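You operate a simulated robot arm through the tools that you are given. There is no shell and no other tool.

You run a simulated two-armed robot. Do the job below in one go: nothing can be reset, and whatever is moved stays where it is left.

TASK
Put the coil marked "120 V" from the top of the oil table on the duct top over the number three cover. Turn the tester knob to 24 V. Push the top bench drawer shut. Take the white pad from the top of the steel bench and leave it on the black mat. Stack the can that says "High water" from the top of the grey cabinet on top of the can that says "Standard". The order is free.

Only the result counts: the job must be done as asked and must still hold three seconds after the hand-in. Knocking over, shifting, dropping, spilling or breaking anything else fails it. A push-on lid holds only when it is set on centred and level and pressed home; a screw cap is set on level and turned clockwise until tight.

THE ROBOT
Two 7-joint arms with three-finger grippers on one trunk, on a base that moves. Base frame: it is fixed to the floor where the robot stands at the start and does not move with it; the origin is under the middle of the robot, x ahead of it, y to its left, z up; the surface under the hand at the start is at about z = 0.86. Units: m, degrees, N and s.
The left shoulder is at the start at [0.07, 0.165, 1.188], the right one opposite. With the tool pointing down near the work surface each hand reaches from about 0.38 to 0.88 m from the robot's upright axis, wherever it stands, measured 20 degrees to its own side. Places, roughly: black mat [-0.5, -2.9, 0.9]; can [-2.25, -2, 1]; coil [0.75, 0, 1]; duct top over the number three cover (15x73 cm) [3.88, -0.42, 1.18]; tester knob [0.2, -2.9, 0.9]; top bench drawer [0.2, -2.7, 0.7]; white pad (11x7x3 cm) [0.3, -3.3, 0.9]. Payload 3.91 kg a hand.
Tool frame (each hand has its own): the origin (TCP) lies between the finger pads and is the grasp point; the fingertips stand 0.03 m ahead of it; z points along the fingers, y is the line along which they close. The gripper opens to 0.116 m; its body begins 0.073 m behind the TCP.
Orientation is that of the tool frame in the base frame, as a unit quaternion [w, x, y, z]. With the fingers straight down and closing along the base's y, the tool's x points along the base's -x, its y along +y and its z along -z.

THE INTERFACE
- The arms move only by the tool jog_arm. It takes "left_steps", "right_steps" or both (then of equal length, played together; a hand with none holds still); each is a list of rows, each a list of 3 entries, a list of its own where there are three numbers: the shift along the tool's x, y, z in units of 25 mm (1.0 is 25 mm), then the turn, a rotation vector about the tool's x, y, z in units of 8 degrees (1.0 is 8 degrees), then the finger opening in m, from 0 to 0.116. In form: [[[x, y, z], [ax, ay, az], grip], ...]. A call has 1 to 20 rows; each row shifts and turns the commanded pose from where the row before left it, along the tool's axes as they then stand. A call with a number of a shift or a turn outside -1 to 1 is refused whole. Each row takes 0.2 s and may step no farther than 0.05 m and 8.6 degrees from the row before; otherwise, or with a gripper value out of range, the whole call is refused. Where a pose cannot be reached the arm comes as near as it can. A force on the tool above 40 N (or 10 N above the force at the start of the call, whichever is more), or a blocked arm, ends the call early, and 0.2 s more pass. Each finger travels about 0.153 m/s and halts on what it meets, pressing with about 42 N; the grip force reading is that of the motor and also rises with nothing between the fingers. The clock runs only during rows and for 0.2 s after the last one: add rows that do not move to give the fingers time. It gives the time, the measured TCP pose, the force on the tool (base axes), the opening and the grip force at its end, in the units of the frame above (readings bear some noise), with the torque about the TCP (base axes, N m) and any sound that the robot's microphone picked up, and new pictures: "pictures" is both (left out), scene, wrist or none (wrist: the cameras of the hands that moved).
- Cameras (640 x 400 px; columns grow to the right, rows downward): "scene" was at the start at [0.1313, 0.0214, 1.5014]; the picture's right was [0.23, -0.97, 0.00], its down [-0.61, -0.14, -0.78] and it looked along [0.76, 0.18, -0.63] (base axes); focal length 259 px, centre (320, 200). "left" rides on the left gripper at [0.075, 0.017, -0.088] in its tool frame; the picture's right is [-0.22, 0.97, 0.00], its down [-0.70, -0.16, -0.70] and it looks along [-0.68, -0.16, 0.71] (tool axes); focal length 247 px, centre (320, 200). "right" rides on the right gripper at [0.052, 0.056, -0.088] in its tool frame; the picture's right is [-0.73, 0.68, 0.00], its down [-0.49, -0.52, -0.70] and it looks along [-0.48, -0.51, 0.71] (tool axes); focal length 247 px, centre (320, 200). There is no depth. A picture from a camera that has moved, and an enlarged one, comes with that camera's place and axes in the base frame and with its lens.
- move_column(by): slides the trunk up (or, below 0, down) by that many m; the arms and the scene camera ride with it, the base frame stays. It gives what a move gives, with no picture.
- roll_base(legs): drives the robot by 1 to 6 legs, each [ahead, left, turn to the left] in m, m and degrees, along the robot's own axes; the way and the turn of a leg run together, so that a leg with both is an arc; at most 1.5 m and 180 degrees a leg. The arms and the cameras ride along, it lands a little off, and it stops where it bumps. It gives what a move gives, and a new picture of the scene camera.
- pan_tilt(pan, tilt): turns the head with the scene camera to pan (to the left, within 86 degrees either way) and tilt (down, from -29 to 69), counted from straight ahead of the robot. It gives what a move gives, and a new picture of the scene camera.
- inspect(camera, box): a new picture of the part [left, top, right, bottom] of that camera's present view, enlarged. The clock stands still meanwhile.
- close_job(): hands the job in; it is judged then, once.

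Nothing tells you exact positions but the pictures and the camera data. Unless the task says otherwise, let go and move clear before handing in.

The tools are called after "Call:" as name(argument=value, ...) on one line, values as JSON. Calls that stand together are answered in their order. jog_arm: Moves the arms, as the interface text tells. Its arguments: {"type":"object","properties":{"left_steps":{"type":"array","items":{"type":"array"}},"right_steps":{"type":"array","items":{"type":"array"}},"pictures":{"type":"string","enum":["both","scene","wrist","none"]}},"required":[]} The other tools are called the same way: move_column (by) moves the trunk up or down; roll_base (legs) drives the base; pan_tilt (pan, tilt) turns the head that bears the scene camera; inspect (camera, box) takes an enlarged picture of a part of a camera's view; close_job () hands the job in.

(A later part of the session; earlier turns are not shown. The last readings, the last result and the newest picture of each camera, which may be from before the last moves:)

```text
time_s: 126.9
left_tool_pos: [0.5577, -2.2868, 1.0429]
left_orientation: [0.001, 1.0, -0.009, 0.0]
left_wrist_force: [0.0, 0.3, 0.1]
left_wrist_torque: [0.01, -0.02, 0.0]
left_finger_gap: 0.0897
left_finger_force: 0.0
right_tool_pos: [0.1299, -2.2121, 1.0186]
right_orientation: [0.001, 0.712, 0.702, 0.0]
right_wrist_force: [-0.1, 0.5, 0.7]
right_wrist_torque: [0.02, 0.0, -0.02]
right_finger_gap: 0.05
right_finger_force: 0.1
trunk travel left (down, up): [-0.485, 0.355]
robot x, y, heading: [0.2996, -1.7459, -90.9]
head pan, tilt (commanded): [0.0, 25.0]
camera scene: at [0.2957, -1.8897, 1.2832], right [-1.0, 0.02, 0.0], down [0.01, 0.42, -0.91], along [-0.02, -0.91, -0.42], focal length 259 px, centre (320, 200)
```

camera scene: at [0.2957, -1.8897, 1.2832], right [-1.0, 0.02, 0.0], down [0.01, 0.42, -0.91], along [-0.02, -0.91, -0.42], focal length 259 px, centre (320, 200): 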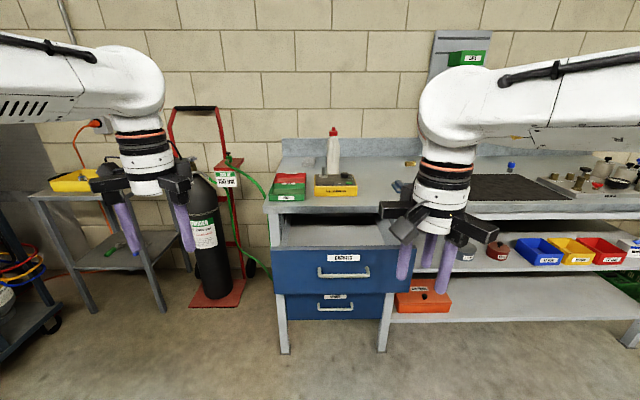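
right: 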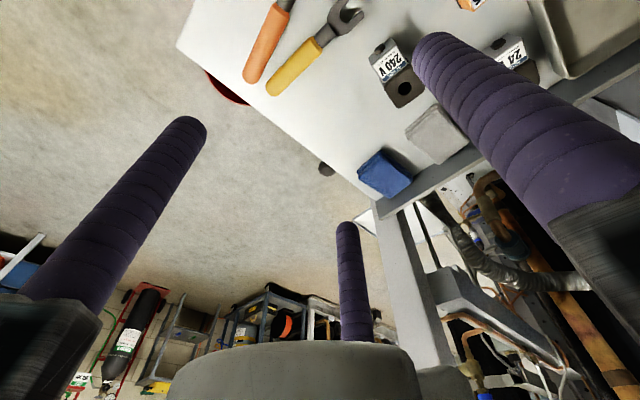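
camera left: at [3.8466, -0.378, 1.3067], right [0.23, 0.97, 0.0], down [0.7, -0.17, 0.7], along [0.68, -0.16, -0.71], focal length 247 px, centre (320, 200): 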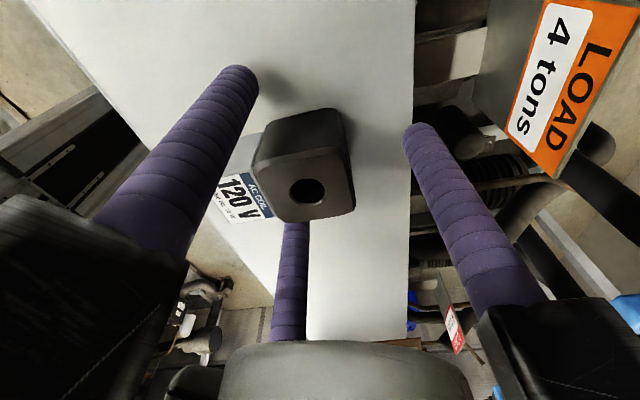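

From two heights I place the drawer front at y ≈ −2.54, z 0.63–0.83, centred on x ≈ 0.21, with its handle bar near z 0.745. I point the right hand forward with its fingers closed, to push above the handle.

Call:
jog_arm(right_steps=[[[-1, 0, 0], [0, 0, 0], 0.0], [[-1, 0, 0], [0, 0, 0], 0.0], [[-1, 0, 0], [0, 0, 0], 0.0], [[-1, 0, 0], [0, 0, 0], 0.0], [[-1, 0, 0], [0, 0, 0], 0.0], [[0, 0, 0], [0, -1, 0], 0.0], [[0, 0, 0], [0, -1, 0], 0.0], [[0, 0, 0], [0, -1, 0], 0.0], [[0, 0, 0], [0, -1, 0], 0.0], [[0, 0, 0], [0, -1, 0], 0.0], [[0, 0, 0], [0, -1, 0], 0.0], [[0, 0, 0], [0, -1, 0], 0.0], [[0, 0, 0], [0, -1, 0], 0.0], [[0, 0, 0], [0, -1, 0], 0.0], [[0, 0, 0], [0, -1, 0], 0.0], [[0, 0, 0], [0, -1, 0], 0.0], [[0, 0, 0], [0, -0.25, 0], 0.0], [[0, 0, 0], [0, 0, 0], 0.0]], pictures="both")

```text
time_s: 130.7
left_tool_pos: [0.557, -2.2868, 1.0443]
left_orientation: [0.001, 1.0, -0.01, 0.0]
left_wrist_force: [0.1, 0.1, -0.1]
left_wrist_torque: [0.0, 0.03, 0.01]
left_finger_gap: 0.0901
left_finger_force: 0.1
right_tool_pos: [0.1268, -2.3375, 1.0183]
right_orientation: [-0.496, -0.504, -0.496, 0.504]
right_wrist_force: [0.1, -0.1, -1.0]
right_wrist_torque: [-0.03, 0.0, 0.02]
right_finger_gap: 0.0092
right_finger_force: 42.1
trunk travel left (down, up): [-0.485, 0.355]
robot x, y, heading: [0.2987, -1.7484, -91.0]
head pan, tilt (commanded): [0.0, 25.0]
camera scene: at [0.2958, -1.8898, 1.2833], right [-1.0, 0.02, 0.0], down [0.01, 0.42, -0.91], along [-0.02, -0.91, -0.42], focal length 259 px, centre (320, 200)
camera right: at [0.1847, -2.2509, 0.9655], right [0.68, -0.01, 0.73], down [-0.51, 0.71, 0.49], along [-0.52, -0.7, 0.48], focal length 247 px, centre (320, 200)
```

scene: 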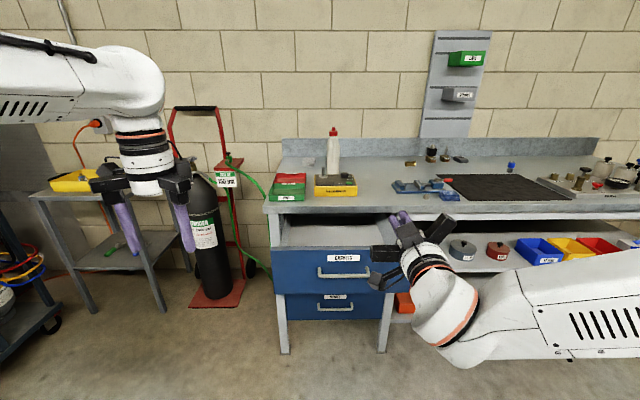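
right: 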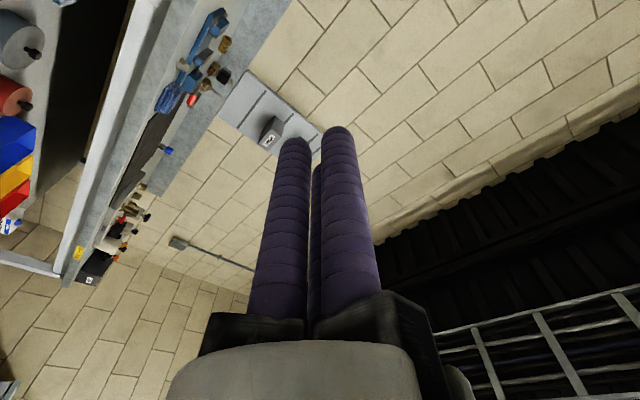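

Call:
jog_arm(right_steps=[[[1, 0.4, 0], [0, 0, 0], 0.0], [[1, 0.4, 0], [0, 0, 0], 0.0], [[1, 0.4, 0], [0, 0, 0], 0.0], [[1, 0.4, 0], [0, 0, 0], 0.0], [[1, 0.4, 0], [0, 0, 0], 0.0], [[1, 0.4, 0], [0, 0, 0], 0.0], [[1, 0.4, 0], [0, 0, 0], 0.0], [[1, 0.4, 0], [0, 0, 0], 0.0], [[1, 0.2, 0], [0, 0, 0], 0.0], [[0, 0, 0], [0, 0, 0], 0.0]], pictures="both")

```text
time_s: 132.9
left_tool_pos: [0.5562, -2.2873, 1.0441]
left_orientation: [0.0, 1.0, -0.009, 0.0]
left_wrist_force: [0.3, 0.0, -0.1]
left_wrist_torque: [-0.01, 0.0, -0.01]
left_finger_gap: 0.0901
left_finger_force: 0.1
right_tool_pos: [0.2101, -2.3415, 0.7948]
right_orientation: [-0.496, -0.504, -0.496, 0.504]
right_wrist_force: [-0.7, 0.8, -0.5]
right_wrist_torque: [0.0, 0.01, -0.04]
right_finger_gap: 0.0087
right_finger_force: 41.4
trunk travel left (down, up): [-0.485, 0.355]
robot x, y, heading: [0.2989, -1.7449, -91.1]
head pan, tilt (commanded): [0.0, 25.0]
camera scene: at [0.296, -1.8894, 1.2833], right [-1.0, 0.02, 0.0], down [0.01, 0.42, -0.91], along [-0.02, -0.91, -0.42], focal length 259 px, centre (320, 200)
camera right: at [0.2679, -2.2542, 0.7411], right [0.68, -0.01, 0.73], down [-0.51, 0.71, 0.49], along [-0.52, -0.7, 0.48], focal length 247 px, centre (320, 200)
```

scene: 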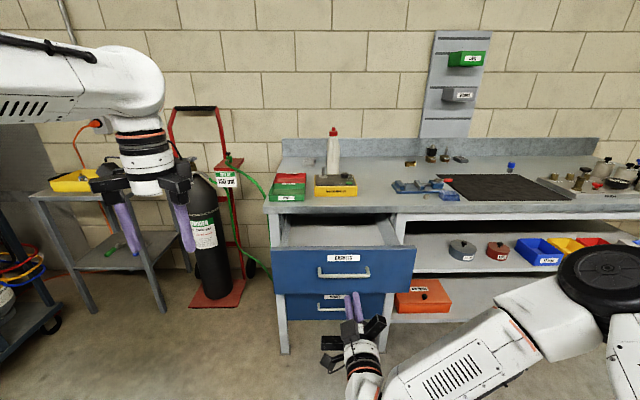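
right: 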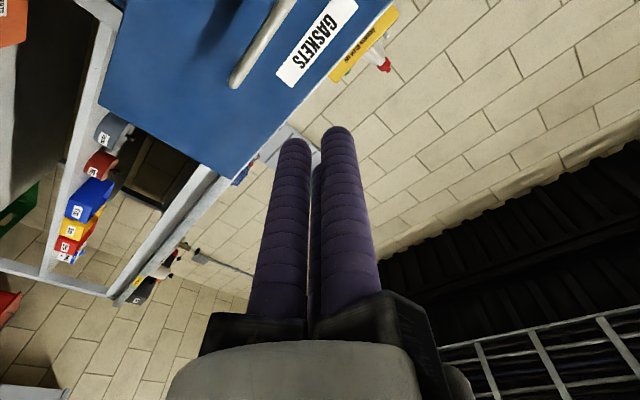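

The hand points at the drawer front just above the handle. I lower it 8 mm and roll forward until the fingertips are just short of the front.

Call:
jog_arm(right_steps=[[[0.32, 0, 0], [0, 0, 0], 0.0], [[0, 0, 0], [0, 0, 0], 0.0]], pictures="none")

Call:
roll_base(legs=[[0.15, 0, 0]])

Call:
inspect(camera="right", box=[0, 0, 640, 400])

```text
time_s: 133.5
left_tool_pos: [0.5569, -2.2878, 1.0439]
left_orientation: [0.001, 1.0, -0.009, 0.0]
left_wrist_force: [0.1, 0.2, 0.1]
left_wrist_torque: [-0.03, -0.03, 0.02]
left_finger_gap: 0.09
left_finger_force: 0.2
right_tool_pos: [0.2117, -2.3418, 0.7874]
right_orientation: [-0.497, -0.504, -0.496, 0.504]
right_wrist_force: [0.1, 0.9, -0.2]
right_wrist_torque: [0.03, 0.01, 0.04]
right_finger_gap: 0.0091
right_finger_force: 42.0
trunk travel left (down, up): [-0.485, 0.355]
robot x, y, heading: [0.2971, -1.7488, -90.8]
head pan, tilt (commanded): [0.0, 25.0]
```

```text
time_s: 134.9
left_tool_pos: [0.5528, -2.4438, 1.0435]
left_orientation: [0.0, 1.0, -0.01, 0.001]
left_wrist_force: [0.0, -0.1, 0.5]
left_wrist_torque: [0.02, 0.0, -0.05]
left_finger_gap: 0.09
left_finger_force: 0.1
right_tool_pos: [0.2068, -2.4961, 0.7864]
right_orientation: [-0.495, -0.505, -0.495, 0.505]
right_wrist_force: [-0.8, -0.2, 0.1]
right_wrist_torque: [0.02, 0.03, -0.01]
right_finger_gap: 0.0089
right_finger_force: 42.2
trunk travel left (down, up): [-0.485, 0.355]
robot x, y, heading: [0.3002, -1.9059, -91.3]
head pan, tilt (commanded): [0.0, 25.0]
camera scene: at [0.2926, -2.0463, 1.2831], right [-1.0, 0.02, 0.0], down [0.01, 0.42, -0.91], along [-0.02, -0.91, -0.42], focal length 259 px, centre (320, 200)
```

scene: 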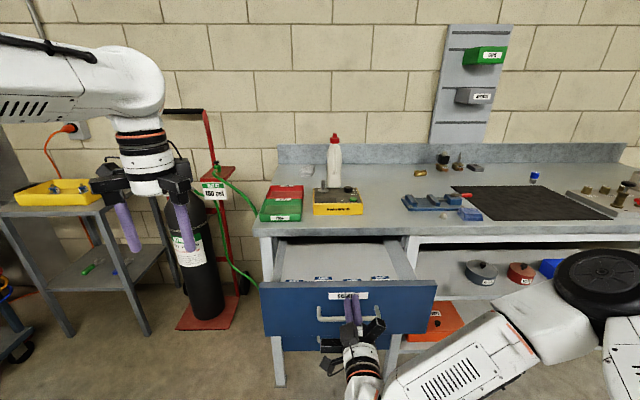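

```text
1.00 times, centred on (320, 200) of right (not enlarged: the box is as wide or as high as the picture)
camera zoom: at [0.2651, -2.4093, 0.7329], right [0.68, -0.01, 0.73], down [-0.51, 0.71, 0.49], along [-0.53, -0.7, 0.48], focal length 247 px, centre (320, 200)
```

zoom: 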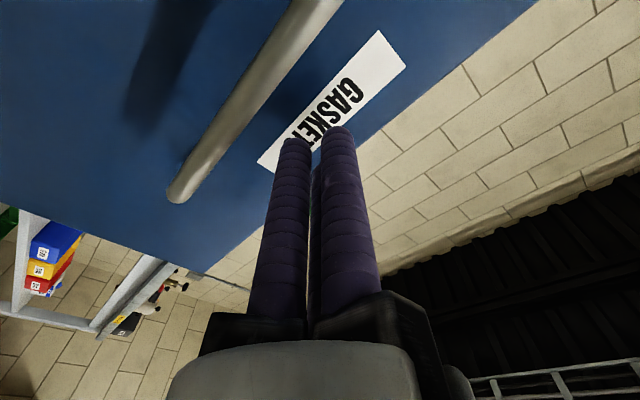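

The fingertips are right at the label. I push forward with the arm in steps, watching the force.

Call:
jog_arm(right_steps=[[[0, 0, 0.5], [0, 0, 0], 0.0], [[0, 0, 0.7], [0, 0, 0], 0.0], [[0, 0, 0.8], [0, 0, 0], 0.0], [[0, 0, 0.8], [0, 0, 0], 0.0], [[0, 0, 0.8], [0, 0, 0], 0.0], [[0, 0, 0], [0, 0, 0], 0.0]], pictures="both")

```text
time_s: 136.3
left_tool_pos: [0.5537, -2.4443, 1.0444]
left_orientation: [0.001, 1.0, -0.01, -0.001]
left_wrist_force: [-0.3, -0.7, 1.2]
left_wrist_torque: [-0.02, 0.0, 0.0]
left_finger_gap: 0.09
left_finger_force: 0.1
right_tool_pos: [0.2057, -2.585, 0.7864]
right_orientation: [-0.496, -0.504, -0.495, 0.505]
right_wrist_force: [0.4, 0.5, 0.5]
right_wrist_torque: [-0.02, -0.01, 0.0]
right_finger_gap: 0.0089
right_finger_force: 41.8
trunk travel left (down, up): [-0.485, 0.355]
robot x, y, heading: [0.2967, -1.9054, -91.1]
head pan, tilt (commanded): [0.0, 25.0]
camera scene: at [0.2926, -2.0449, 1.2833], right [-1.0, 0.02, 0.0], down [0.01, 0.42, -0.91], along [-0.02, -0.91, -0.42], focal length 259 px, centre (320, 200)
camera right: at [0.2631, -2.4974, 0.7334], right [0.68, -0.01, 0.73], down [-0.51, 0.71, 0.49], along [-0.53, -0.7, 0.48], focal length 247 px, centre (320, 200)
```

scene: 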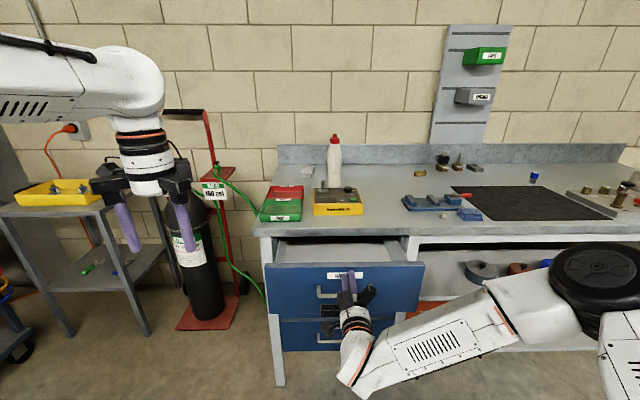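
right: 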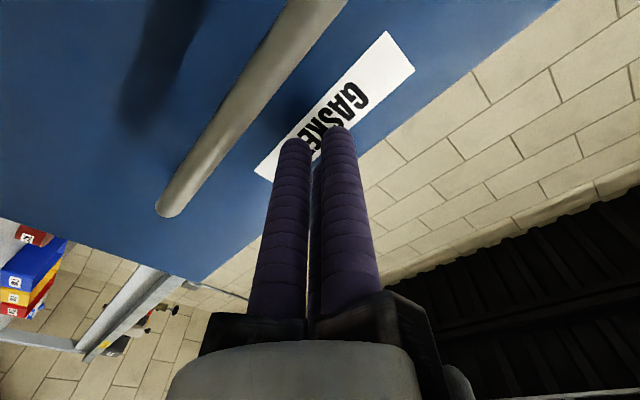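

The drawer is sliding in freely. I keep pushing in smaller steps until it seats.

Call:
jog_arm(right_steps=[[[0, 0, 0.6], [0, 0, 0], 0.0], [[0, 0, 0.6], [0, 0, 0], 0.0], [[0, 0, 0.6], [0, 0, 0], 0.0], [[0, 0, 0.5], [0, 0, 0], 0.0], [[0, 0, 0.4], [0, 0, 0], 0.0], [[0, 0, 0.3], [0, 0, 0], 0.0], [[0, 0, 0.3], [0, 0, 0], 0.0], [[0, 0, 0], [0, 0, 0], 0.0]], pictures="both")

```text
time_s: 138.1
left_tool_pos: [0.5537, -2.4427, 1.0438]
left_orientation: [0.001, 1.0, -0.01, 0.0]
left_wrist_force: [0.2, -0.3, -0.1]
left_wrist_torque: [0.02, 0.0, 0.02]
left_finger_gap: 0.0901
left_finger_force: 0.0
right_tool_pos: [0.2044, -2.6686, 0.7881]
right_orientation: [-0.495, -0.505, -0.494, 0.506]
right_wrist_force: [-0.4, 0.1, -0.2]
right_wrist_torque: [0.01, 0.02, 0.02]
right_finger_gap: 0.0088
right_finger_force: 42.1
trunk travel left (down, up): [-0.485, 0.355]
robot x, y, heading: [0.2968, -1.905, -91.3]
head pan, tilt (commanded): [0.0, 25.0]
camera scene: at [0.2926, -2.045, 1.2833], right [-1.0, 0.02, 0.0], down [0.01, 0.42, -0.91], along [-0.02, -0.91, -0.42], focal length 259 px, centre (320, 200)
camera right: at [0.2625, -2.5811, 0.7342], right [0.68, -0.01, 0.73], down [-0.51, 0.71, 0.49], along [-0.53, -0.7, 0.48], focal length 247 px, centre (320, 200)
```

scene: 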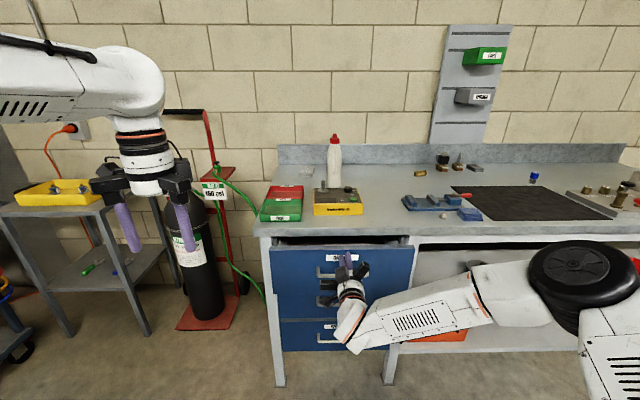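
right: 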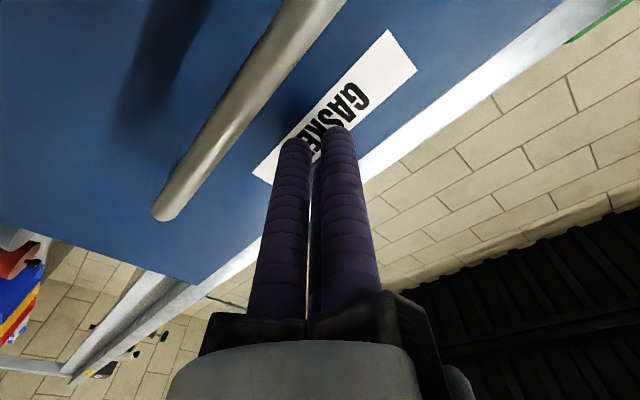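

Call:
jog_arm(right_steps=[[[0, 0, 0.3], [0, 0, 0], 0.0], [[0, 0, 0.3], [0, 0, 0], 0.0], [[0, 0, 0.3], [0, 0, 0], 0.0], [[0, 0, 0.3], [0, 0, 0], 0.0], [[0, 0, 0.2], [0, 0, 0], 0.0], [[0, 0, 0.2], [0, 0, 0], 0.0], [[0, 0, 0.2], [0, 0, 0], 0.0], [[0, 0, 0], [0, 0, 0], 0.0]], pictures="both")

```text
time_s: 139.9
left_tool_pos: [0.5529, -2.4419, 1.0435]
left_orientation: [0.0, 1.0, -0.009, 0.0]
left_wrist_force: [0.4, -0.4, -0.4]
left_wrist_torque: [0.01, -0.03, 0.04]
left_finger_gap: 0.0901
left_finger_force: 0.1
right_tool_pos: [0.2034, -2.7145, 0.7852]
right_orientation: [-0.495, -0.505, -0.495, 0.505]
right_wrist_force: [0.8, 0.2, -0.4]
right_wrist_torque: [-0.01, -0.01, 0.0]
right_finger_gap: 0.009
right_finger_force: 42.0
trunk travel left (down, up): [-0.485, 0.355]
robot x, y, heading: [0.3001, -1.9053, -91.0]
head pan, tilt (commanded): [0.0, 25.0]
camera scene: at [0.2926, -2.045, 1.2833], right [-1.0, 0.02, 0.0], down [0.01, 0.42, -0.91], along [-0.02, -0.91, -0.42], focal length 259 px, centre (320, 200)
camera right: at [0.2605, -2.6267, 0.733], right [0.68, -0.01, 0.73], down [-0.51, 0.71, 0.49], along [-0.53, -0.7, 0.48], focal length 247 px, centre (320, 200)
```

scene: 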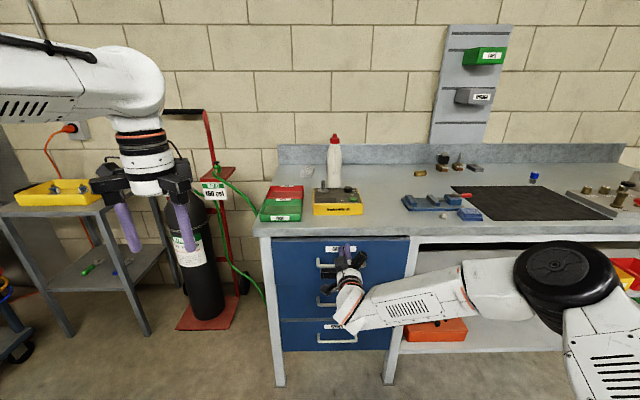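
right: 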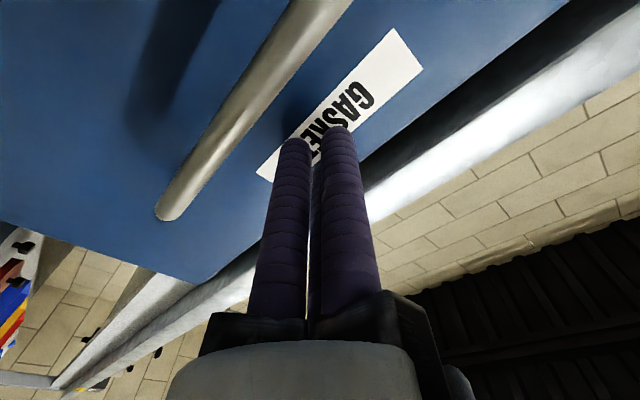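

The drawer is nearly flush; I keep pressing gently until I feel the stop.

Call:
jog_arm(right_steps=[[[0, 0, 0.15], [0, 0, 0], 0.0], [[0, 0, 0.15], [0, 0, 0], 0.0], [[0, 0, 0.15], [0, 0, 0], 0.0], [[0, 0, 0.15], [0, 0, 0], 0.0], [[0, 0, 0], [0, 0, 0], 0.0]], pictures="wrist")

Call:
inspect(camera="scene", box=[250, 220, 430, 370])

```text
time_s: 141.1
left_tool_pos: [0.5528, -2.4426, 1.0439]
left_orientation: [0.001, 1.0, -0.009, 0.0]
left_wrist_force: [0.9, 0.1, -0.4]
left_wrist_torque: [0.02, -0.02, -0.01]
left_finger_gap: 0.0901
left_finger_force: 0.1
right_tool_pos: [0.2017, -2.7288, 0.786]
right_orientation: [-0.496, -0.503, -0.495, 0.505]
right_wrist_force: [0.4, 1.4, -0.2]
right_wrist_torque: [0.04, 0.0, 0.04]
right_finger_gap: 0.0092
right_finger_force: 42.0
trunk travel left (down, up): [-0.485, 0.355]
robot x, y, heading: [0.2961, -1.905, -91.1]
head pan, tilt (commanded): [0.0, 25.0]
camera right: at [0.2591, -2.6416, 0.7335], right [0.68, -0.01, 0.73], down [-0.51, 0.71, 0.49], along [-0.53, -0.7, 0.48], focal length 247 px, centre (320, 200)
```

right: 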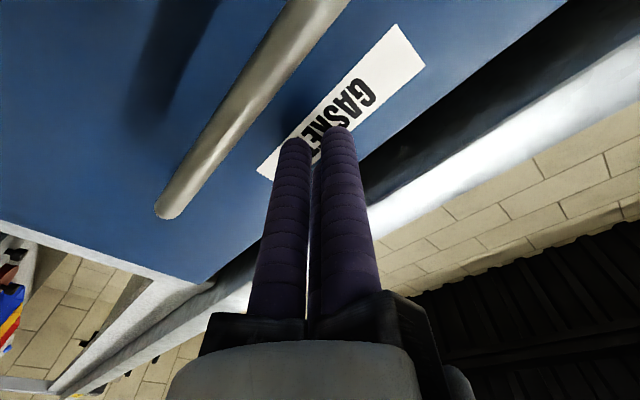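

```text
2.67 times, centred on (340, 295) of scene
camera zoom: at [0.2926, -2.045, 1.2833], right [-1.0, 0.02, 0.0], down [0.01, 0.42, -0.91], along [-0.02, -0.91, -0.42], focal length 691 px, centre (267, -53)
```

zoom: 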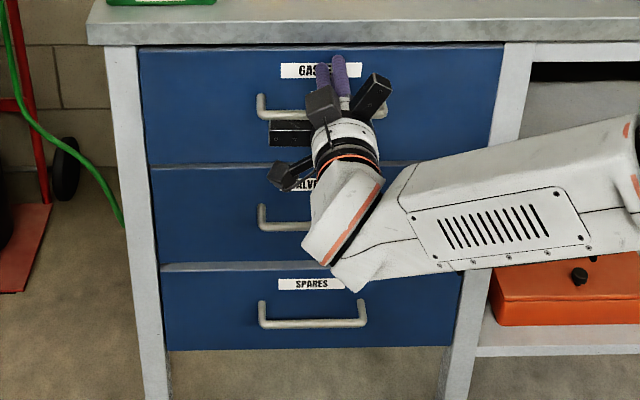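

Call:
jog_arm(right_steps=[[[0, 0, 0.15], [0, 0, 0], 0.0], [[0, 0, 0.15], [0, 0, 0], 0.0], [[0, 0, 0.15], [0, 0, 0], 0.0], [[0, 0, 0], [0, 0, 0], 0.0]], pictures="wrist")

Call:
inspect(camera="scene", box=[250, 220, 430, 370])

```text
time_s: 142.1
left_tool_pos: [0.5527, -2.4405, 1.0444]
left_orientation: [0.001, 1.0, -0.009, 0.0]
left_wrist_force: [-0.2, 1.0, -1.2]
left_wrist_torque: [0.02, -0.01, -0.01]
left_finger_gap: 0.0901
left_finger_force: 0.1
right_tool_pos: [0.2029, -2.7389, 0.7869]
right_orientation: [0.495, 0.505, 0.495, -0.505]
right_wrist_force: [-0.2, 17.2, -1.4]
right_wrist_torque: [0.05, 0.04, 0.21]
right_finger_gap: 0.009
right_finger_force: 42.1
trunk travel left (down, up): [-0.485, 0.355]
robot x, y, heading: [0.2977, -1.907, -91.2]
head pan, tilt (commanded): [0.0, 25.0]
camera right: at [0.2611, -2.6518, 0.7342], right [0.68, -0.01, 0.73], down [-0.51, 0.71, 0.49], along [-0.52, -0.71, 0.48], focal length 247 px, centre (320, 200)
```

right: 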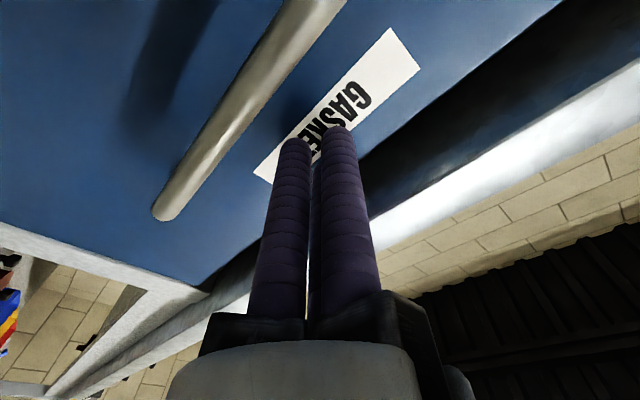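

```text
2.67 times, centred on (340, 295) of scene
camera zoom: at [0.2924, -2.0429, 1.2834], right [-1.0, 0.02, 0.0], down [0.01, 0.42, -0.91], along [-0.02, -0.91, -0.42], focal length 691 px, centre (267, -53)
```

zoom: 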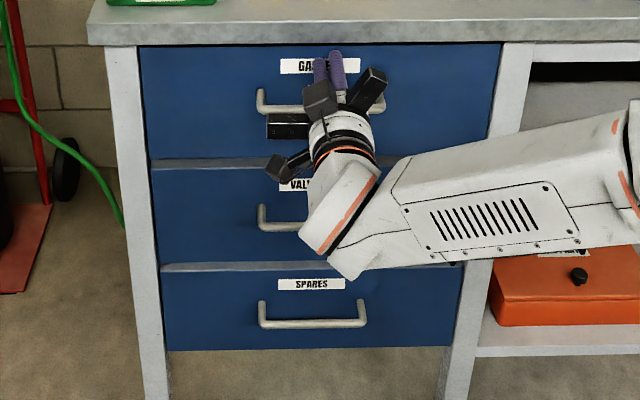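

The force jumped to 17 N: the drawer is against its stop. I give one last small push and then withdraw.

Call:
jog_arm(right_steps=[[[0, 0, 0.15], [0, 0, 0], 0.0], [[0, 0, 0], [0, 0, 0], 0.0]], pictures="none")

Call:
jog_arm(right_steps=[[[0, 0, -0.5], [0, 0, 0], 0.0], [[0, 0, -1], [0, 0, 0], 0.0], [[0, 0, -1], [0, 0, 0], 0.0], [[0, 0, -1], [0, 0, 0], 0.0], [[0, 0, -1], [0, 0, 0], 0.0], [[0, 0, -1], [0, 0, 0], 0.0], [[0, 0, -1], [0, 0, 0], 0.0], [[0, 0, 0], [0, 0, 0], 0.0]], pictures="both")

```text
time_s: 142.5
left_tool_pos: [0.5529, -2.4394, 1.0453]
left_orientation: [0.002, 1.0, -0.01, 0.0]
left_wrist_force: [-0.5, 0.0, 0.4]
left_wrist_torque: [0.0, -0.02, -0.02]
left_finger_gap: 0.09
left_finger_force: 0.0
right_tool_pos: [0.2032, -2.7396, 0.7871]
right_orientation: [-0.495, -0.504, -0.496, 0.504]
right_wrist_force: [-3.9, 19.7, 6.4]
right_wrist_torque: [-0.17, 0.08, 0.14]
right_finger_gap: 0.0091
right_finger_force: 42.0
trunk travel left (down, up): [-0.485, 0.355]
robot x, y, heading: [0.2997, -1.8996, -91.3]
head pan, tilt (commanded): [0.0, 25.0]
stopped in row 2 (right hand): the force on the tool passed its limit at 41 N (the readings are from after the stop); the commanded pose is now the measured one
```

```text
time_s: 144.3
left_tool_pos: [0.5527, -2.4419, 1.0438]
left_orientation: [0.0, 1.0, -0.01, -0.001]
left_wrist_force: [0.6, 0.5, -0.3]
left_wrist_torque: [0.01, -0.02, 0.03]
left_finger_gap: 0.09
left_finger_force: 0.1
right_tool_pos: [0.2068, -2.5816, 0.7852]
right_orientation: [0.494, 0.505, 0.498, -0.502]
right_wrist_force: [-0.1, -0.3, -1.3]
right_wrist_torque: [0.01, 0.02, 0.01]
right_finger_gap: 0.0088
right_finger_force: 42.0
trunk travel left (down, up): [-0.485, 0.355]
robot x, y, heading: [0.2991, -1.904, -91.0]
head pan, tilt (commanded): [0.0, 25.0]
camera scene: at [0.2925, -2.0446, 1.2832], right [-1.0, 0.02, 0.0], down [0.01, 0.42, -0.91], along [-0.02, -0.91, -0.42], focal length 259 px, centre (320, 200)
camera right: at [0.2646, -2.4933, 0.7332], right [0.68, -0.02, 0.73], down [-0.51, 0.71, 0.49], along [-0.52, -0.71, 0.47], focal length 247 px, centre (320, 200)
```

scene: 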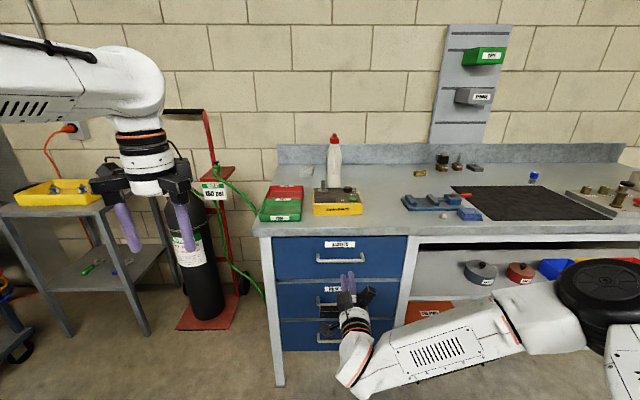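
right: 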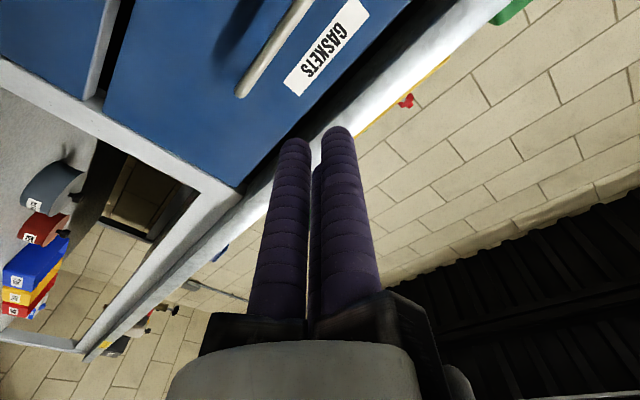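

The drawer front is flush with the others after a firm stop. Next is the tester knob: I raise the trunk and arm, turn the right hand back to pointing down, and look at the tester closely.

Call:
jog_arm(right_steps=[[[0, 0, -1], [0, 0, 0], 0.0], [[0, 0, -1], [0, 0, 0], 0.0], [[0, 0, -1], [0, 0, 0], 0.0], [[0, 0, -1], [0, 0, 0], 0.0], [[0, 0, 0], [0, 0, 0], 0.0]], pictures="none")

Call:
move_column(by=0.3)

Call:
jog_arm(right_steps=[[[-1, 0, 0], [0, 0, 0], 0.05], [[-1, 0, 0], [0, 0, 0], 0.05], [[-1, 0, 0], [0, 0, 0], 0.05], [[-1, 0, 0], [0, 0, 0], 0.05], [[0, 0, 0], [0, 1, 0], 0.05], [[0, 0, 0], [0, 1, 0], 0.05], [[0, 0, 0], [0, 1, 0], 0.05], [[0, 0, 0], [0, 1, 0], 0.05], [[0, 0, 0], [0, 1, 0], 0.05], [[0, 0, 0], [0, 1, 0], 0.05], [[0, 0, 0], [0, 1, 0], 0.05], [[0, 0, 0], [0, 1, 0], 0.05], [[0, 0, 0], [0, 1, 0], 0.05], [[0, 0, 0], [0, 1, 0], 0.05], [[0, 0, 0], [0, 1, 0], 0.05], [[0, 0, 0], [0, 0.25, 0], 0.05], [[0, 0, 0], [0, 0, 0], 0.05]], pictures="wrist")

Call:
pan_tilt(pan=0, tilt=45)

```text
time_s: 145.5
left_tool_pos: [0.5539, -2.4427, 1.0435]
left_orientation: [0.0, 1.0, -0.01, 0.0]
left_wrist_force: [0.0, -0.2, -0.2]
left_wrist_torque: [-0.01, 0.03, -0.02]
left_finger_gap: 0.09
left_finger_force: 0.0
right_tool_pos: [0.2069, -2.4786, 0.7852]
right_orientation: [0.495, 0.505, 0.498, -0.503]
right_wrist_force: [-1.6, -0.2, -0.1]
right_wrist_torque: [0.01, -0.02, -0.02]
right_finger_gap: 0.0087
right_finger_force: 41.9
trunk travel left (down, up): [-0.485, 0.355]
robot x, y, heading: [0.2954, -1.9032, -91.4]
head pan, tilt (commanded): [0.0, 25.0]
```

```text
time_s: 148.5
left_tool_pos: [0.5529, -2.4429, 1.3431]
left_orientation: [0.0, 1.0, -0.009, 0.0]
left_wrist_force: [0.7, 0.4, -0.1]
left_wrist_torque: [0.0, -0.01, 0.02]
left_finger_gap: 0.0901
left_finger_force: 0.0
right_tool_pos: [0.2078, -2.4796, 1.0861]
right_orientation: [0.494, 0.506, 0.497, -0.503]
right_wrist_force: [0.0, -0.7, -1.0]
right_wrist_torque: [0.0, 0.02, 0.0]
right_finger_gap: 0.0092
right_finger_force: 42.2
trunk travel left (down, up): [-0.785, 0.055]
robot x, y, heading: [0.2961, -1.9031, -91.4]
head pan, tilt (commanded): [0.0, 25.0]
```

```text
time_s: 152.1
left_tool_pos: [0.5531, -2.442, 1.3437]
left_orientation: [0.0, 1.0, -0.011, 0.0]
left_wrist_force: [-0.4, -0.4, -0.2]
left_wrist_torque: [0.01, 0.01, 0.02]
left_finger_gap: 0.0898
left_finger_force: 0.0
right_tool_pos: [0.2075, -2.4801, 1.1865]
right_orientation: [-0.002, 0.713, 0.701, 0.002]
right_wrist_force: [-1.9, 0.0, -0.3]
right_wrist_torque: [-0.02, 0.01, 0.0]
right_finger_gap: 0.0498
right_finger_force: 0.0
trunk travel left (down, up): [-0.785, 0.055]
robot x, y, heading: [0.2964, -1.9038, -91.2]
head pan, tilt (commanded): [0.0, 25.0]
camera right: at [0.2644, -2.4285, 1.2753], right [0.67, -0.74, 0.0], down [-0.53, -0.48, 0.7], along [-0.52, -0.46, -0.72], focal length 247 px, centre (320, 200)
```

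right: 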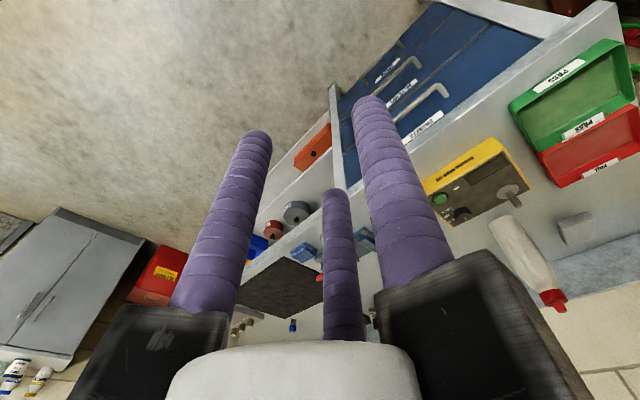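

```text
time_s: 153.0
left_tool_pos: [0.5529, -2.4422, 1.3451]
left_orientation: [0.0, 1.0, -0.011, 0.0]
left_wrist_force: [0.2, 0.8, -0.2]
left_wrist_torque: [0.02, 0.0, -0.04]
left_finger_gap: 0.09
left_finger_force: 0.1
right_tool_pos: [0.208, -2.4791, 1.1858]
right_orientation: [-0.002, 0.713, 0.701, 0.002]
right_wrist_force: [-0.1, -0.4, 0.1]
right_wrist_torque: [-0.02, 0.01, 0.03]
right_finger_gap: 0.0502
right_finger_force: 0.0
trunk travel left (down, up): [-0.785, 0.055]
robot x, y, heading: [0.2988, -1.9037, -91.3]
head pan, tilt (commanded): [0.0, 45.0]
camera scene: at [0.2928, -2.0338, 1.5527], right [-1.0, 0.02, 0.0], down [0.01, 0.71, -0.71], along [-0.01, -0.71, -0.71], focal length 259 px, centre (320, 200)
```

scene: 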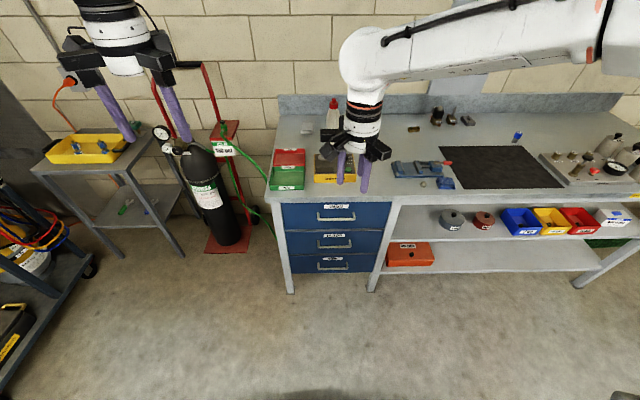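

Call:
inspect(camera="right", box=[410, 125, 560, 225])

Call:
inspect(camera="left", box=[0, 0, 640, 400])

```text
4.00 times, centred on (485, 175) of right
camera zoom: at [0.2648, -2.4287, 1.275], right [0.67, -0.74, 0.0], down [-0.53, -0.48, 0.7], along [-0.52, -0.46, -0.72], focal length 988 px, centre (-340, 300)
```

zoom: 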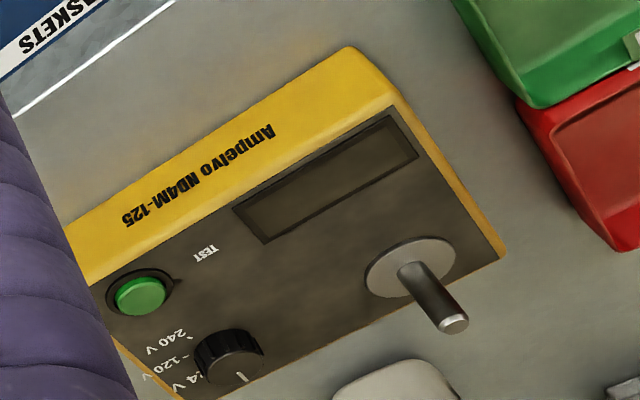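

```text
1.00 times, centred on (320, 200) of left (not enlarged: the box is as wide or as high as the picture)
camera zoom: at [0.6271, -2.4606, 1.4311], right [-0.24, -0.97, 0.0], down [-0.69, 0.17, 0.7], along [-0.68, 0.17, -0.71], focal length 247 px, centre (320, 200)
```

zoom: 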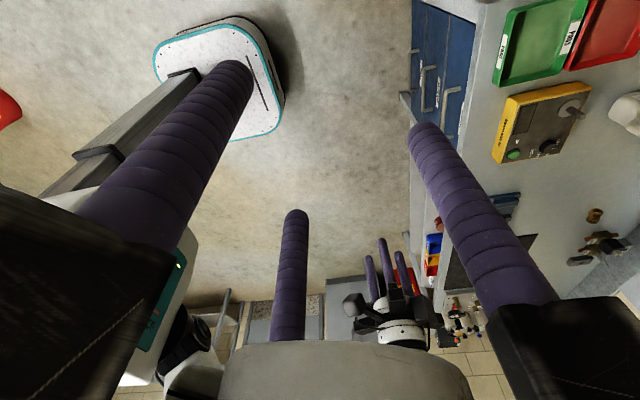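

Call:
inspect(camera="left", box=[485, 75, 605, 170])

Call:
inspect(camera="scene", box=[260, 80, 400, 200])

```text
4.21 times, centred on (545, 122) of left
camera zoom: at [0.6271, -2.4606, 1.4311], right [-0.24, -0.97, 0.0], down [-0.69, 0.17, 0.7], along [-0.68, 0.17, -0.71], focal length 1040 px, centre (-627, 526)
```

zoom: 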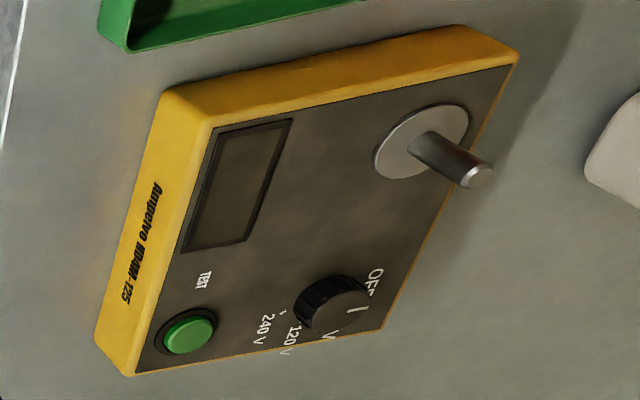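

```text
3.33 times, centred on (330, 140) of scene
camera zoom: at [0.2928, -2.0338, 1.5527], right [-1.0, 0.02, 0.0], down [0.01, 0.71, -0.71], along [-0.01, -0.71, -0.71], focal length 864 px, centre (287, 400)
```

zoom: 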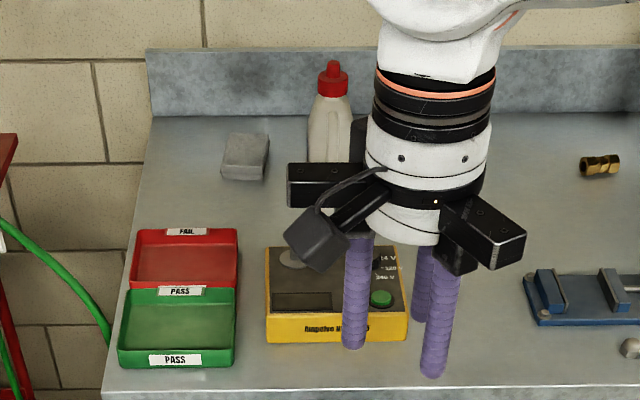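

I can see OFF / 24 V / 120 V / 240 V around the knob, with the white pointer toward the wall side. I roll closer to the bench and get a top-down close-up of the knob.

Call:
roll_base(legs=[[0.3, 0.0, 0.8]])

Call:
inspect(camera="right", box=[0, 0, 640, 400])

```text
time_s: 155.0
left_tool_pos: [0.5551, -2.7303, 1.3446]
left_orientation: [0.001, 1.0, -0.004, 0.0]
left_wrist_force: [-0.1, 1.0, 0.4]
left_wrist_torque: [-0.03, 0.03, 0.04]
left_finger_gap: 0.09
left_finger_force: 0.0
right_tool_pos: [0.2089, -2.7722, 1.1886]
right_orientation: [-0.001, 0.709, 0.705, 0.002]
right_wrist_force: [0.3, 0.0, -0.2]
right_wrist_torque: [-0.06, 0.01, -0.02]
right_finger_gap: 0.0499
right_finger_force: 0.1
trunk travel left (down, up): [-0.785, 0.055]
robot x, y, heading: [0.2935, -2.1935, -90.5]
head pan, tilt (commanded): [0.0, 45.0]
camera scene: at [0.2899, -2.3245, 1.5529], right [-1.0, 0.01, 0.0], down [0.01, 0.71, -0.71], along [-0.01, -0.71, -0.71], focal length 259 px, centre (320, 200)
```

scene: 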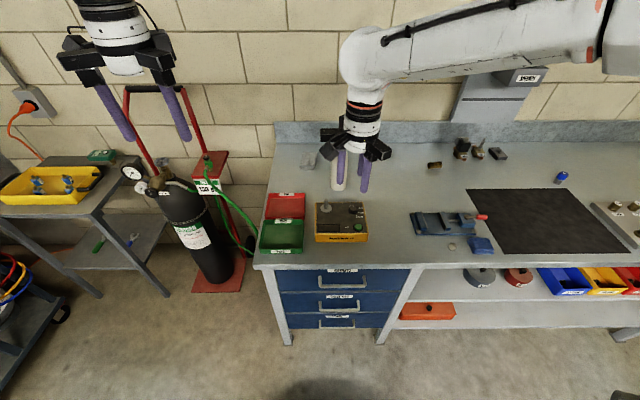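

```text
1.00 times, centred on (320, 200) of right (not enlarged: the box is as wide or as high as the picture)
camera zoom: at [0.2665, -2.7201, 1.276], right [0.68, -0.74, 0.0], down [-0.53, -0.49, 0.7], along [-0.52, -0.47, -0.72], focal length 247 px, centre (320, 200)
```

zoom: 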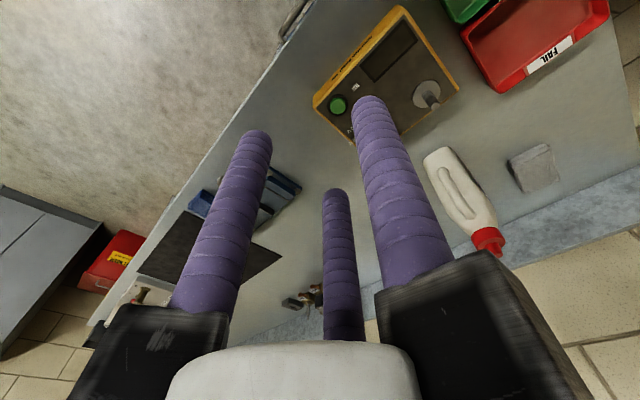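

Call:
inspect(camera="scene", box=[300, 185, 390, 250])

Call:
inspect(camera="scene", box=[250, 140, 400, 260])

```text
6.15 times, centred on (345, 218) of scene
camera zoom: at [0.2899, -2.3245, 1.5529], right [-1.0, 0.01, 0.0], down [0.01, 0.71, -0.71], along [-0.01, -0.71, -0.71], focal length 1595 px, centre (166, 92)
```

zoom: 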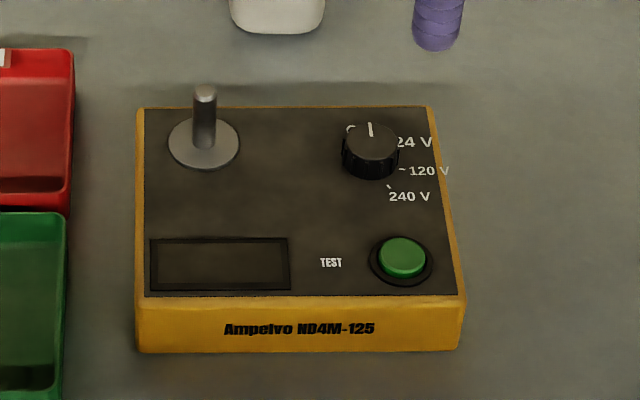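

```text
3.33 times, centred on (325, 200) of scene
camera zoom: at [0.2899, -2.3245, 1.5529], right [-1.0, 0.01, 0.0], down [0.01, 0.71, -0.71], along [-0.01, -0.71, -0.71], focal length 864 px, centre (303, 200)
```

zoom: 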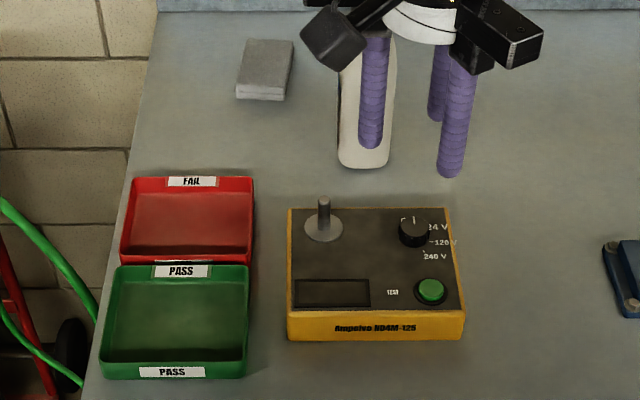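

The pointer is at OFF (toward the wall); the ticks run 24 V at 45°, 120 V at 90° and 240 V at 135° clockwise. The knob top is near [0.179, −2.892, 0.94], so I move the right hand above it with its fingers narrowed to stay clear of the bottle and post.

Call:
jog_arm(right_steps=[[[-1, -0.3, 0], [0, 0, 0], 0.045], [[-1, -0.3, 0], [0, 0, 0], 0.045], [[-1, -0.3, 0], [0, 0, 0], 0.045], [[-1, -0.3, 0], [0, 0, 0], 0.045], [[-0.8, 0, 0], [0, 0, 0], 0.045], [[0, 0, 1], [0, 0, 0], 0.045], [[0, 0, 1], [0, 0, 0], 0.045], [[0, 0, 1], [0, 0, 0], 0.045], [[0, 0, 1], [0, 0, 0], 0.045], [[0, 0, 0], [0, 0, 0], 0.045]], pictures="both")

Call:
inspect(camera="scene", box=[290, 160, 400, 250])

```text
time_s: 157.2
left_tool_pos: [0.5538, -2.7316, 1.3439]
left_orientation: [0.0, 1.0, -0.005, 0.001]
left_wrist_force: [-0.2, -0.3, -0.1]
left_wrist_torque: [-0.01, 0.01, 0.0]
left_finger_gap: 0.0898
left_finger_force: 0.1
right_tool_pos: [0.1795, -2.8907, 1.088]
right_orientation: [-0.002, 0.709, 0.705, 0.002]
right_wrist_force: [0.0, 0.6, -0.2]
right_wrist_torque: [-0.03, 0.01, -0.03]
right_finger_gap: 0.0449
right_finger_force: 0.1
trunk travel left (down, up): [-0.785, 0.055]
robot x, y, heading: [0.288, -2.1978, -90.8]
head pan, tilt (commanded): [0.0, 45.0]
camera scene: at [0.2899, -2.3261, 1.5527], right [-1.0, 0.01, 0.0], down [0.01, 0.71, -0.71], along [-0.01, -0.71, -0.71], focal length 259 px, centre (320, 200)
camera right: at [0.237, -2.8386, 1.1752], right [0.68, -0.74, 0.0], down [-0.53, -0.49, 0.7], along [-0.52, -0.47, -0.72], focal length 247 px, centre (320, 200)
```

scene: 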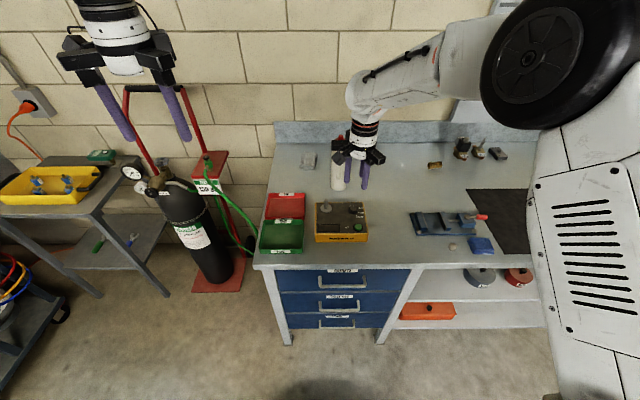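
right: 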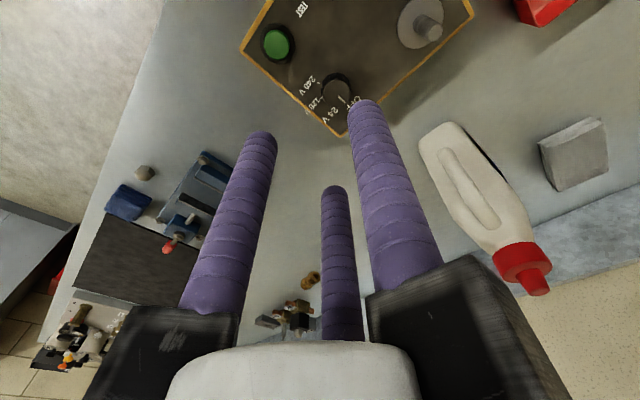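

```text
4.44 times, centred on (345, 205) of scene
camera zoom: at [0.2899, -2.3261, 1.5527], right [-1.0, 0.01, 0.0], down [0.01, 0.71, -0.71], along [-0.01, -0.71, -0.71], focal length 1152 px, centre (209, 178)
```

zoom: 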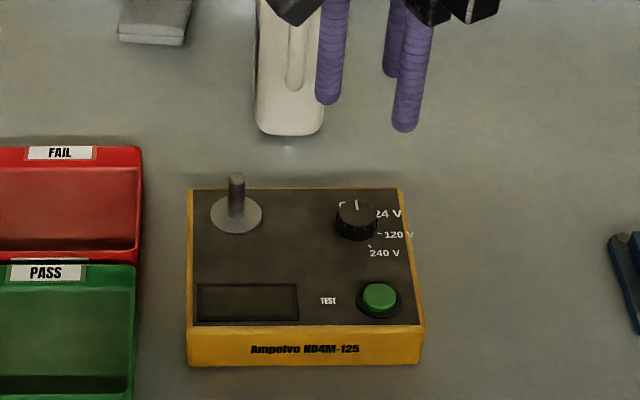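

Call:
inspect(camera="right", box=[280, 50, 400, 150])

```text
4.00 times, centred on (340, 100) of right
camera zoom: at [0.237, -2.8386, 1.1752], right [0.68, -0.74, 0.0], down [-0.53, -0.49, 0.7], along [-0.52, -0.47, -0.72], focal length 988 px, centre (240, 600)
```

zoom: 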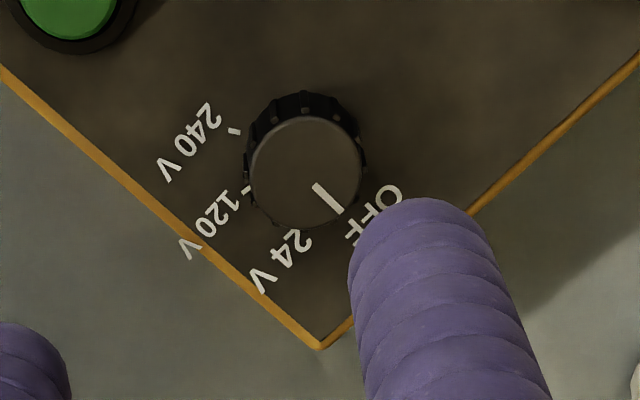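

The close-up confirms the pointer is at OFF and 24 V is the next mark clockwise. I centre the hand over the knob (about [0.178, −2.913]) and descend partway to re-check.

Call:
jog_arm(right_steps=[[[-0.9, -0.1, 0], [0, 0, 0], 0.05], [[0, 0, 1], [0, 0, 0], 0.05], [[0, 0, 1], [0, 0, 0], 0.05], [[0, 0, 1], [0, 0, 0], 0.05], [[0, 0, 1], [0, 0, 0], 0.05], [[0, 0, 0], [0, 0, 0], 0.05]], pictures="wrist")

Call:
inspect(camera="scene", box=[300, 170, 400, 250])

Call:
inspect(camera="right", box=[240, 50, 400, 170])

```text
time_s: 158.6
left_tool_pos: [0.5543, -2.7327, 1.3447]
left_orientation: [0.001, 1.0, -0.003, 0.0]
left_wrist_force: [0.0, -0.3, 0.0]
left_wrist_torque: [0.0, 0.04, 0.01]
left_finger_gap: 0.0898
left_finger_force: 0.1
right_tool_pos: [0.1776, -2.9173, 0.9874]
right_orientation: [-0.001, 0.709, 0.705, 0.001]
right_wrist_force: [0.2, 0.9, 0.7]
right_wrist_torque: [-0.01, 0.0, 0.0]
right_finger_gap: 0.0502
right_finger_force: 0.1
trunk travel left (down, up): [-0.785, 0.055]
robot x, y, heading: [0.2961, -2.1954, -90.5]
head pan, tilt (commanded): [0.0, 45.0]
camera right: at [0.2341, -2.865, 1.0753], right [0.68, -0.74, 0.0], down [-0.53, -0.49, 0.7], along [-0.52, -0.47, -0.72], focal length 247 px, centre (320, 200)
```

right: 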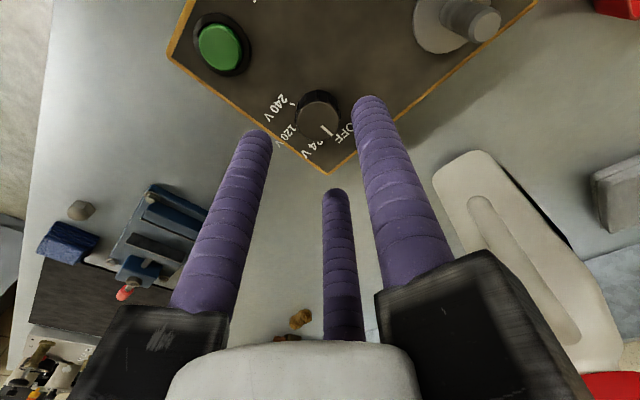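

```text
5.00 times, centred on (350, 210) of scene
camera zoom: at [0.2899, -2.3259, 1.5527], right [-1.0, 0.01, 0.0], down [0.01, 0.71, -0.71], along [-0.01, -0.71, -0.71], focal length 1296 px, centre (170, 150)
```

zoom: 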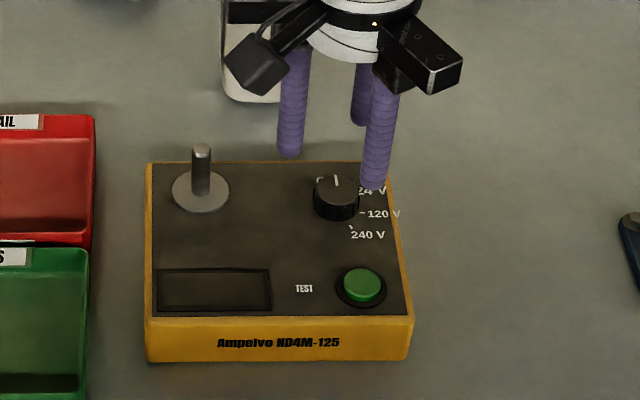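

```text
3.33 times, centred on (320, 110) of right
camera zoom: at [0.2341, -2.865, 1.0753], right [0.68, -0.74, 0.0], down [-0.53, -0.49, 0.7], along [-0.52, -0.47, -0.72], focal length 823 px, centre (320, 500)
```

zoom: 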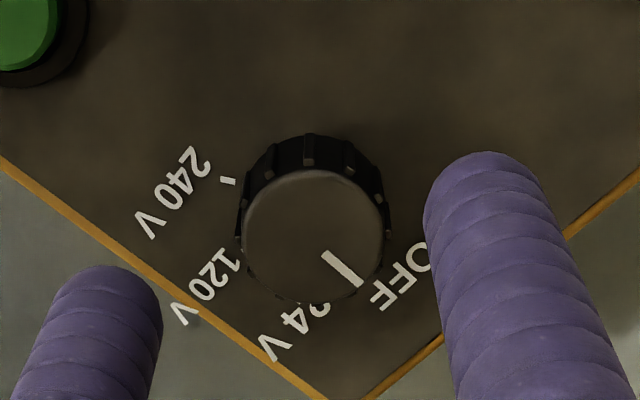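

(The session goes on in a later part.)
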